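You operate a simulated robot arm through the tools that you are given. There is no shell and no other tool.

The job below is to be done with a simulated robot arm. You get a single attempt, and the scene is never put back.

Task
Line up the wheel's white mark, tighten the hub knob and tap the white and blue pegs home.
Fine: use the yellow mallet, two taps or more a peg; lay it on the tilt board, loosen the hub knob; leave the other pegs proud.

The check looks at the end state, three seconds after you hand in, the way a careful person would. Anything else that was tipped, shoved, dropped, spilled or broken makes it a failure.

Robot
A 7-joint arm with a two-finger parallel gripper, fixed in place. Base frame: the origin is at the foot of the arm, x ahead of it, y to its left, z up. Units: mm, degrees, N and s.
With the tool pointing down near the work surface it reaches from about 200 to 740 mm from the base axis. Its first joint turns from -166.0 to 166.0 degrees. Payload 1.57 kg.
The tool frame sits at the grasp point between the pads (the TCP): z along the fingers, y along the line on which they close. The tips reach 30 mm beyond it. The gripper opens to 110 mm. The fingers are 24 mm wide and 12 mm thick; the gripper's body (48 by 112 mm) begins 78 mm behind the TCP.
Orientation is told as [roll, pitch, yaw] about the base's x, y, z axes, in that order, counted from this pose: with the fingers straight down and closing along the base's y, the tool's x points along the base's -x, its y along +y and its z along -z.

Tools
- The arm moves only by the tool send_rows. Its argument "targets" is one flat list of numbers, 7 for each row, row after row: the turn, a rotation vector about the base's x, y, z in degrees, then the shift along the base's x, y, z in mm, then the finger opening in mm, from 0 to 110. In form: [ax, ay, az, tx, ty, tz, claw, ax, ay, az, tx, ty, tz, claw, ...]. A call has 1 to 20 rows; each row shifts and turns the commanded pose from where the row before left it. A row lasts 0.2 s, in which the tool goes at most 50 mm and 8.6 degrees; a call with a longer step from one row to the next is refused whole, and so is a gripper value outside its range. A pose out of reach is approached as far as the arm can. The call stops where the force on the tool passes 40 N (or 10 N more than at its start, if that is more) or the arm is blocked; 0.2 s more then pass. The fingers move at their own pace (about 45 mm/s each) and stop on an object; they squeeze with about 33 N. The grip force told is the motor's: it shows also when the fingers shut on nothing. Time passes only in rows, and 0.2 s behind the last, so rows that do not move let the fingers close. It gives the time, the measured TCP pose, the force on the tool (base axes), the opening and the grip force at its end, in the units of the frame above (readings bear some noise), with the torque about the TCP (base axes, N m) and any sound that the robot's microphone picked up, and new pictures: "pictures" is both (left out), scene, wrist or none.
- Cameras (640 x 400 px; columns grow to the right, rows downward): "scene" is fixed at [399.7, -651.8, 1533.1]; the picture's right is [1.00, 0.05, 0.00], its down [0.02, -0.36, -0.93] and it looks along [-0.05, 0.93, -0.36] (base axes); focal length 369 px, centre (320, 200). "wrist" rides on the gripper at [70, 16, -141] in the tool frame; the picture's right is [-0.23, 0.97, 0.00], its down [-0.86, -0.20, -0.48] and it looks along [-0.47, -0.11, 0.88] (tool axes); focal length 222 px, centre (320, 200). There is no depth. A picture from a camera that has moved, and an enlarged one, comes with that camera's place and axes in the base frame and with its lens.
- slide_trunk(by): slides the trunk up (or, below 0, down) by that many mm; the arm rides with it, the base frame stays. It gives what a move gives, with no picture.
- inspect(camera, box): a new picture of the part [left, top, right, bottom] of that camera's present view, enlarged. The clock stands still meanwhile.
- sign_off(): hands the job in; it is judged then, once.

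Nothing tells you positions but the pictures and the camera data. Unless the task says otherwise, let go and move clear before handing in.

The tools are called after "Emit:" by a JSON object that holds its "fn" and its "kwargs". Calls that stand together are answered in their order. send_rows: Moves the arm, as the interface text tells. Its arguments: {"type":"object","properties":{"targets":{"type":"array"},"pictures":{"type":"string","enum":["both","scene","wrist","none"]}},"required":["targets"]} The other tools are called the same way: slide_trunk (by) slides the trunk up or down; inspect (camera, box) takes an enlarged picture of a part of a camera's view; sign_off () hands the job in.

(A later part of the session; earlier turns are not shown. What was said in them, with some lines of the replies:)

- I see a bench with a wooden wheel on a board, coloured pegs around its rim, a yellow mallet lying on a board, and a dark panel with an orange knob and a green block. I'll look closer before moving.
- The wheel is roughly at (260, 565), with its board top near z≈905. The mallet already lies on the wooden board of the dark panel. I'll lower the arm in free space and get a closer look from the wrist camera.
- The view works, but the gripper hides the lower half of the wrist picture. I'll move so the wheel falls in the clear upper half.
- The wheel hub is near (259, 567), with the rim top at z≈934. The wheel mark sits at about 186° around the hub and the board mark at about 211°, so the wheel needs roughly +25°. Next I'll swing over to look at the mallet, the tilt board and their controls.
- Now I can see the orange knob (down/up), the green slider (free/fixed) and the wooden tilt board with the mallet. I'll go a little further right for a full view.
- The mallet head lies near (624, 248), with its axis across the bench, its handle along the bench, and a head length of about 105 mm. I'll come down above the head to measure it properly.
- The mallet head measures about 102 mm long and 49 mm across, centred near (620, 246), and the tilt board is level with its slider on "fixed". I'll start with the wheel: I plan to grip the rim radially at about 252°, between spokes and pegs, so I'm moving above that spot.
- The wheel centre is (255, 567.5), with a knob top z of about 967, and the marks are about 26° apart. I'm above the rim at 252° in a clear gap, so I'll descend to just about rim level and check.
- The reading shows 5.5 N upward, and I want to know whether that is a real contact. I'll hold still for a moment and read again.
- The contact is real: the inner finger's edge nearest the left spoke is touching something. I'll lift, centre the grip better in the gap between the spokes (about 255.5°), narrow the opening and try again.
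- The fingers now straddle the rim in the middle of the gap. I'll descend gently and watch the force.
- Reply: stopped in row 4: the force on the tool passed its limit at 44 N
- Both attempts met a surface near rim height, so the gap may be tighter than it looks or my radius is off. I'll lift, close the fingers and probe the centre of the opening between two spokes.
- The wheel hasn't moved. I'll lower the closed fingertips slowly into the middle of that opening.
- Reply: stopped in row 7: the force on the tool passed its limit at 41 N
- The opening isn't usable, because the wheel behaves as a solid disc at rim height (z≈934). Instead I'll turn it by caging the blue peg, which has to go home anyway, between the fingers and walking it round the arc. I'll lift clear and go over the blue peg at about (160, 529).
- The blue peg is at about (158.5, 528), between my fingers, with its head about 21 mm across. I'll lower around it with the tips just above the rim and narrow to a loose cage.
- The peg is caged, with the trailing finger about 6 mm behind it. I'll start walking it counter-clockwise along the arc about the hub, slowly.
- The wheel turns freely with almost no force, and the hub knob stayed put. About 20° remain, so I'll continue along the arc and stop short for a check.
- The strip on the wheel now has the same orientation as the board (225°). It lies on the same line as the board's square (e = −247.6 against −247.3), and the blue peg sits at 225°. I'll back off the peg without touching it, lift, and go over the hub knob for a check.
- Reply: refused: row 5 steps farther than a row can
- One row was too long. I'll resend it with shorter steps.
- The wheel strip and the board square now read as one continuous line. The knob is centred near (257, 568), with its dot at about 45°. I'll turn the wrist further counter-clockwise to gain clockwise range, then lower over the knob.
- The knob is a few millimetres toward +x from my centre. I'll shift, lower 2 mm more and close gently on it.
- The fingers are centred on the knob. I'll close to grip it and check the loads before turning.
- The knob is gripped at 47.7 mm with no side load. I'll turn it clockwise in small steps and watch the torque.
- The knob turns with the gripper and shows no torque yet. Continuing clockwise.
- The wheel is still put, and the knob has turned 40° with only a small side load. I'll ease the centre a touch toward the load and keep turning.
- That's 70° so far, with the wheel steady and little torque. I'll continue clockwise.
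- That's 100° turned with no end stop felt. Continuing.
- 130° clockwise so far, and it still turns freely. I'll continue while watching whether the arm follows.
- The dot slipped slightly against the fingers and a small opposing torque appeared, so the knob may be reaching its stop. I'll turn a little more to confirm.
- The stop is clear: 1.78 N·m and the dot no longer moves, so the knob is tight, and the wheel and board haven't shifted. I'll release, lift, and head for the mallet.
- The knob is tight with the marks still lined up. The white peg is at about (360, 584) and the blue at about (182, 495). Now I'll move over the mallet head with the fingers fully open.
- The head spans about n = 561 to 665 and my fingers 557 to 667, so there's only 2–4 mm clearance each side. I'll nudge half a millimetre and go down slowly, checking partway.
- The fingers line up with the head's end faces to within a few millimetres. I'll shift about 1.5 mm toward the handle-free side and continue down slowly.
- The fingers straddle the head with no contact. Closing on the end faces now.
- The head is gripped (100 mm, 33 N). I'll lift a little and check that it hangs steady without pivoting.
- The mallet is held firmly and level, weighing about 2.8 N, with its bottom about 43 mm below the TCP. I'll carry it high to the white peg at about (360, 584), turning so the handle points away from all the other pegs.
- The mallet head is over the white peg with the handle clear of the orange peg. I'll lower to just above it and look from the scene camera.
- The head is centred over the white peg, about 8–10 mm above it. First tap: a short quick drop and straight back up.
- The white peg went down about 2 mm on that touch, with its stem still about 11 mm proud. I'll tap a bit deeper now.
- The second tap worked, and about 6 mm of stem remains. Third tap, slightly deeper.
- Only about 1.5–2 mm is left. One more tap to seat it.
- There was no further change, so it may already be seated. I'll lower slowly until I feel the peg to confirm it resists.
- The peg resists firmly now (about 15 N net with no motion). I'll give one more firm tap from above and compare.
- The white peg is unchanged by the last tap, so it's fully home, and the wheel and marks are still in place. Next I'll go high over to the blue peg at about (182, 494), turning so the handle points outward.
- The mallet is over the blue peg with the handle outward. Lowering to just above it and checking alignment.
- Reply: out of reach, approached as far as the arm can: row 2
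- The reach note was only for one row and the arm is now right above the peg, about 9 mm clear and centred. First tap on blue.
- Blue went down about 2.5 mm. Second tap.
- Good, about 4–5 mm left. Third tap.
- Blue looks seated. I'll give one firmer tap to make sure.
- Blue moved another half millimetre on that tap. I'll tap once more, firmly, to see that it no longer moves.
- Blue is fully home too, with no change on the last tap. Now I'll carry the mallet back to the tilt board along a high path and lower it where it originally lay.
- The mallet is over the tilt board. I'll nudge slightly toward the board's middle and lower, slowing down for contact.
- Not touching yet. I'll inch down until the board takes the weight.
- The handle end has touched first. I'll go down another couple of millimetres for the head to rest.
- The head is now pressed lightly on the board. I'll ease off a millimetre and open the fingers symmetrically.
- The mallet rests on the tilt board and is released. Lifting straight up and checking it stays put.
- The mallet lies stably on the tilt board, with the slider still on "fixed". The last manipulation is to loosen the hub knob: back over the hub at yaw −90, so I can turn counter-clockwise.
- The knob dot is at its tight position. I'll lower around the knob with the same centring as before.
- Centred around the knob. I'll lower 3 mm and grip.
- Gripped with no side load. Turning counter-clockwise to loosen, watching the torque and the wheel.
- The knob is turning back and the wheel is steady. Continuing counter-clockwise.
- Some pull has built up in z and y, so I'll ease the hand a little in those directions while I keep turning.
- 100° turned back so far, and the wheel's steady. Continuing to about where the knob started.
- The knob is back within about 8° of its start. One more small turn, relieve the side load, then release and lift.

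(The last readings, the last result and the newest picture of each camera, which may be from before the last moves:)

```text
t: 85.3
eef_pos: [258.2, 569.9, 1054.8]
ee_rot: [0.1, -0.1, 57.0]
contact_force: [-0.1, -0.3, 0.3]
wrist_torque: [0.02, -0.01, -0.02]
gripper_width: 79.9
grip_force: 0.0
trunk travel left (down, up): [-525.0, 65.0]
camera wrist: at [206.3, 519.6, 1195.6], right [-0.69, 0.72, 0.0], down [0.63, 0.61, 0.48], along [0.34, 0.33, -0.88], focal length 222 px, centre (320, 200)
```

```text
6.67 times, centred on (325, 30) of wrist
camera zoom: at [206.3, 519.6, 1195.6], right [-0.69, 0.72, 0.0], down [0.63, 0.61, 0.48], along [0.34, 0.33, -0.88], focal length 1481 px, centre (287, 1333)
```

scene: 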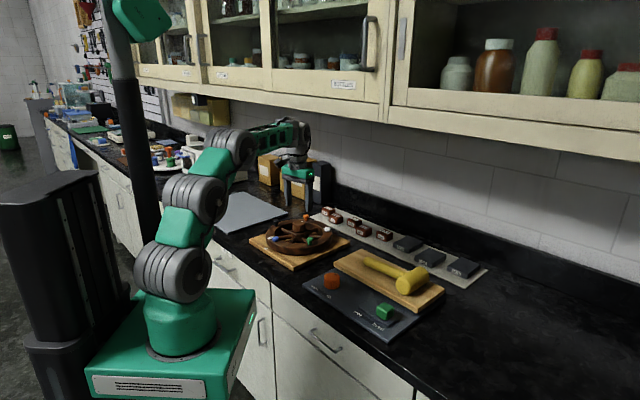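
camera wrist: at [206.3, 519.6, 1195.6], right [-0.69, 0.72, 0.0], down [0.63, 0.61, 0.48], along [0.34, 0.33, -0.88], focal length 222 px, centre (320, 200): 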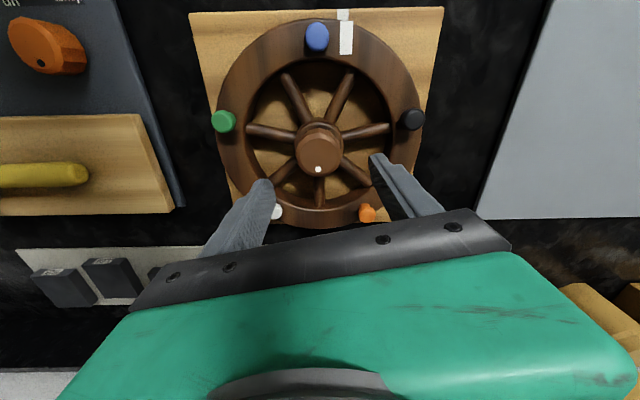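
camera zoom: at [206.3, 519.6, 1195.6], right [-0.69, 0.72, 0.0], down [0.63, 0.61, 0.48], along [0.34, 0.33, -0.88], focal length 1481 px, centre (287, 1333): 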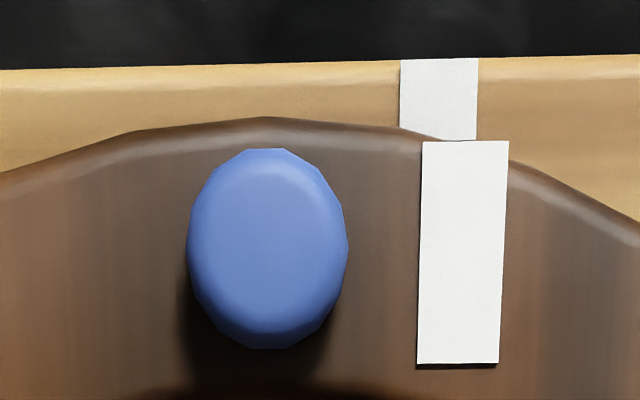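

The final wheel state looks right. The strip and square form one line (within about 0.6 mm and 0.7°), white and blue are home, the other three pegs are proud, and the knob dot is back at its loose position. I'll retreat to the start pose and take a last look.

Emit:
{"fn": "send_rows", "kwargs": {"targets": [0, 0, 0, 0, 0, 35, 80, 0, 0, -7.1, 0, -10, 35, 80, 0, 0, -7.1, -10, -20, 30, 90, 0, 0, -7.1, -15, -25, 25, 100, 0, 0, -7.1, -15, -25, 20, 110, 0, 0, -7.1, -15, -30, 15, 110, 0, 0, -7.1, -18, -30, 10, 110, 0, 0, -7.1, -18, -30, 5, 110, 0, 0, -7.1, -17, -20, 0, 110, 0, 0, 0, 0, 0, 0, 110, 0, 0, 0, 0, 0, 0, 110], "pictures": "both"}}

Emit:
{"fn": "inspect", "kwargs": {"camera": "scene", "box": [240, 190, 360, 275]}}

Emit:
{"fn": "inspect", "kwargs": {"camera": "scene", "box": [300, 195, 500, 345]}}

Emit:
{"fn": "inspect", "kwargs": {"camera": "wrist", "box": [320, 40, 520, 220]}}

```text
t: 87.7
eef_pos: [150.7, 380.8, 1227.2]
ee_rot: [0.2, -0.1, 0.2]
contact_force: [0.3, 0.4, 0.4]
wrist_torque: [0.01, -0.02, -0.02]
gripper_width: 110.0
grip_force: 0.0
trunk travel left (down, up): [-525.0, 65.0]
camera wrist: at [79.9, 395.3, 1368.2], right [0.22, 0.97, 0.0], down [0.85, -0.2, 0.48], along [0.47, -0.11, -0.88], focal length 222 px, centre (320, 200)
```

scene: 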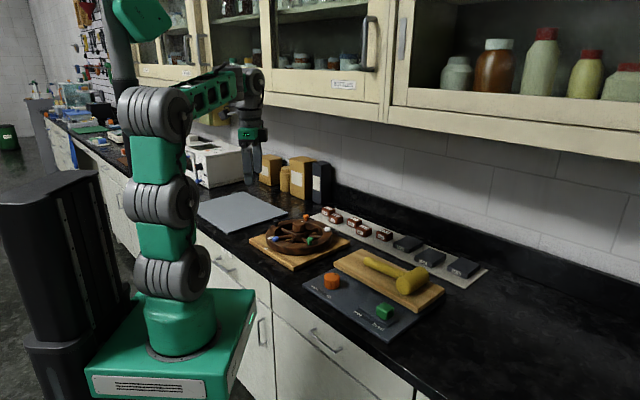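
wrist: 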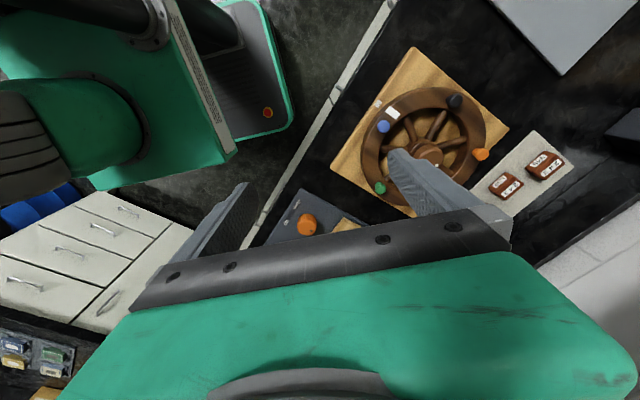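

```text
4.71 times, centred on (300, 232) of scene
camera zoom: at [399.7, -651.8, 1533.1], right [1.0, 0.05, 0.0], down [0.02, -0.36, -0.93], along [-0.05, 0.93, -0.36], focal length 1738 px, centre (414, 47)
```

zoom: 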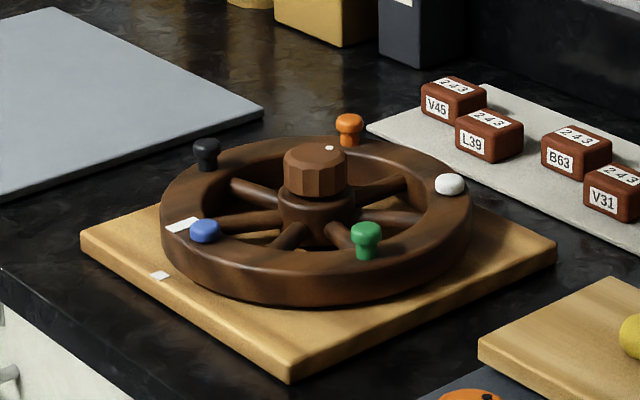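

```text
2.67 times, centred on (400, 270) of scene
camera zoom: at [399.7, -651.8, 1533.1], right [1.0, 0.05, 0.0], down [0.02, -0.36, -0.93], along [-0.05, 0.93, -0.36], focal length 985 px, centre (107, 13)
```

zoom: 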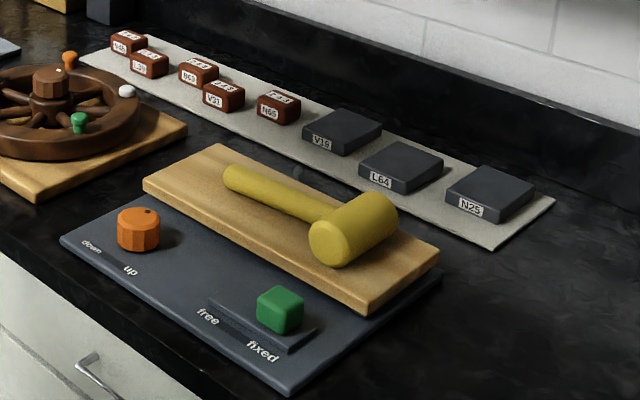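

```text
2.22 times, centred on (420, 130) of wrist
camera zoom: at [79.9, 395.3, 1368.2], right [0.22, 0.97, 0.0], down [0.85, -0.2, 0.48], along [0.47, -0.11, -0.88], focal length 494 px, centre (98, 356)
```

zoom: 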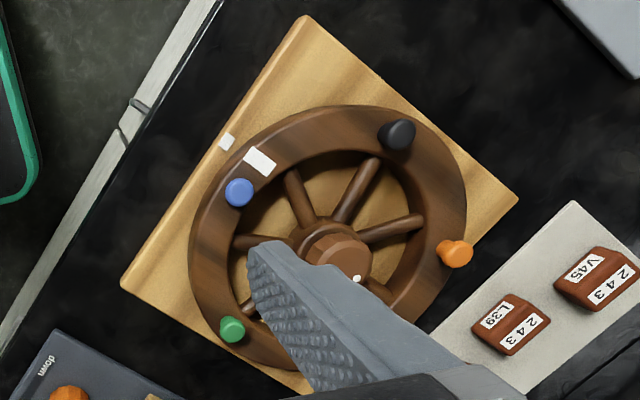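

Everything checks out in the last pictures:
- **Wheel:** the marks are lined up and the wheel's board is where it started.
- **Pegs:** white and blue are seated; green, black and orange are still proud.
- **Hub knob:** it was tightened for the tapping and is now back at its loose position.
- **Mallet:** it rests on the tilt board.
- **Arm:** it is clear of everything.

Handing in.

Emit:
{"fn": "sign_off", "kwargs": {}}

```text
The job is handed in.
```

The job is done and handed in; I don't have the judge's result. In the last pictures nothing else looked moved or tipped, and the arm is back near its start pose.

- **Wheel:** I turned it about 23° until its white strip lined up with the white square on the board, within about 1 mm and 1°. I moved it by walking the blue peg round, because the fingers would not fit between the spokes.
- **Hub knob:** I tightened it clockwise until it hit its stop, about 155°. After the tapping I turned it back to where it started, so it is loose again.
- **Pegs:** White and blue are home. Each took more than two taps with the yellow mallet, and each stopped moving on the last firm tap. Green, black and orange are still proud.
- **Mallet:** I held it by the head and struck with the side of the barrel. It is lying on the tilt board close to where it started. I did not touch the orange knob or the green slider.

**Alignment:** the two marks sit beside the blue peg rather than on a line through the hub. I took "lined up" to mean the strip and square form one straight line across the board. If it means both point straight at the hub, the wheel is about 3° off.
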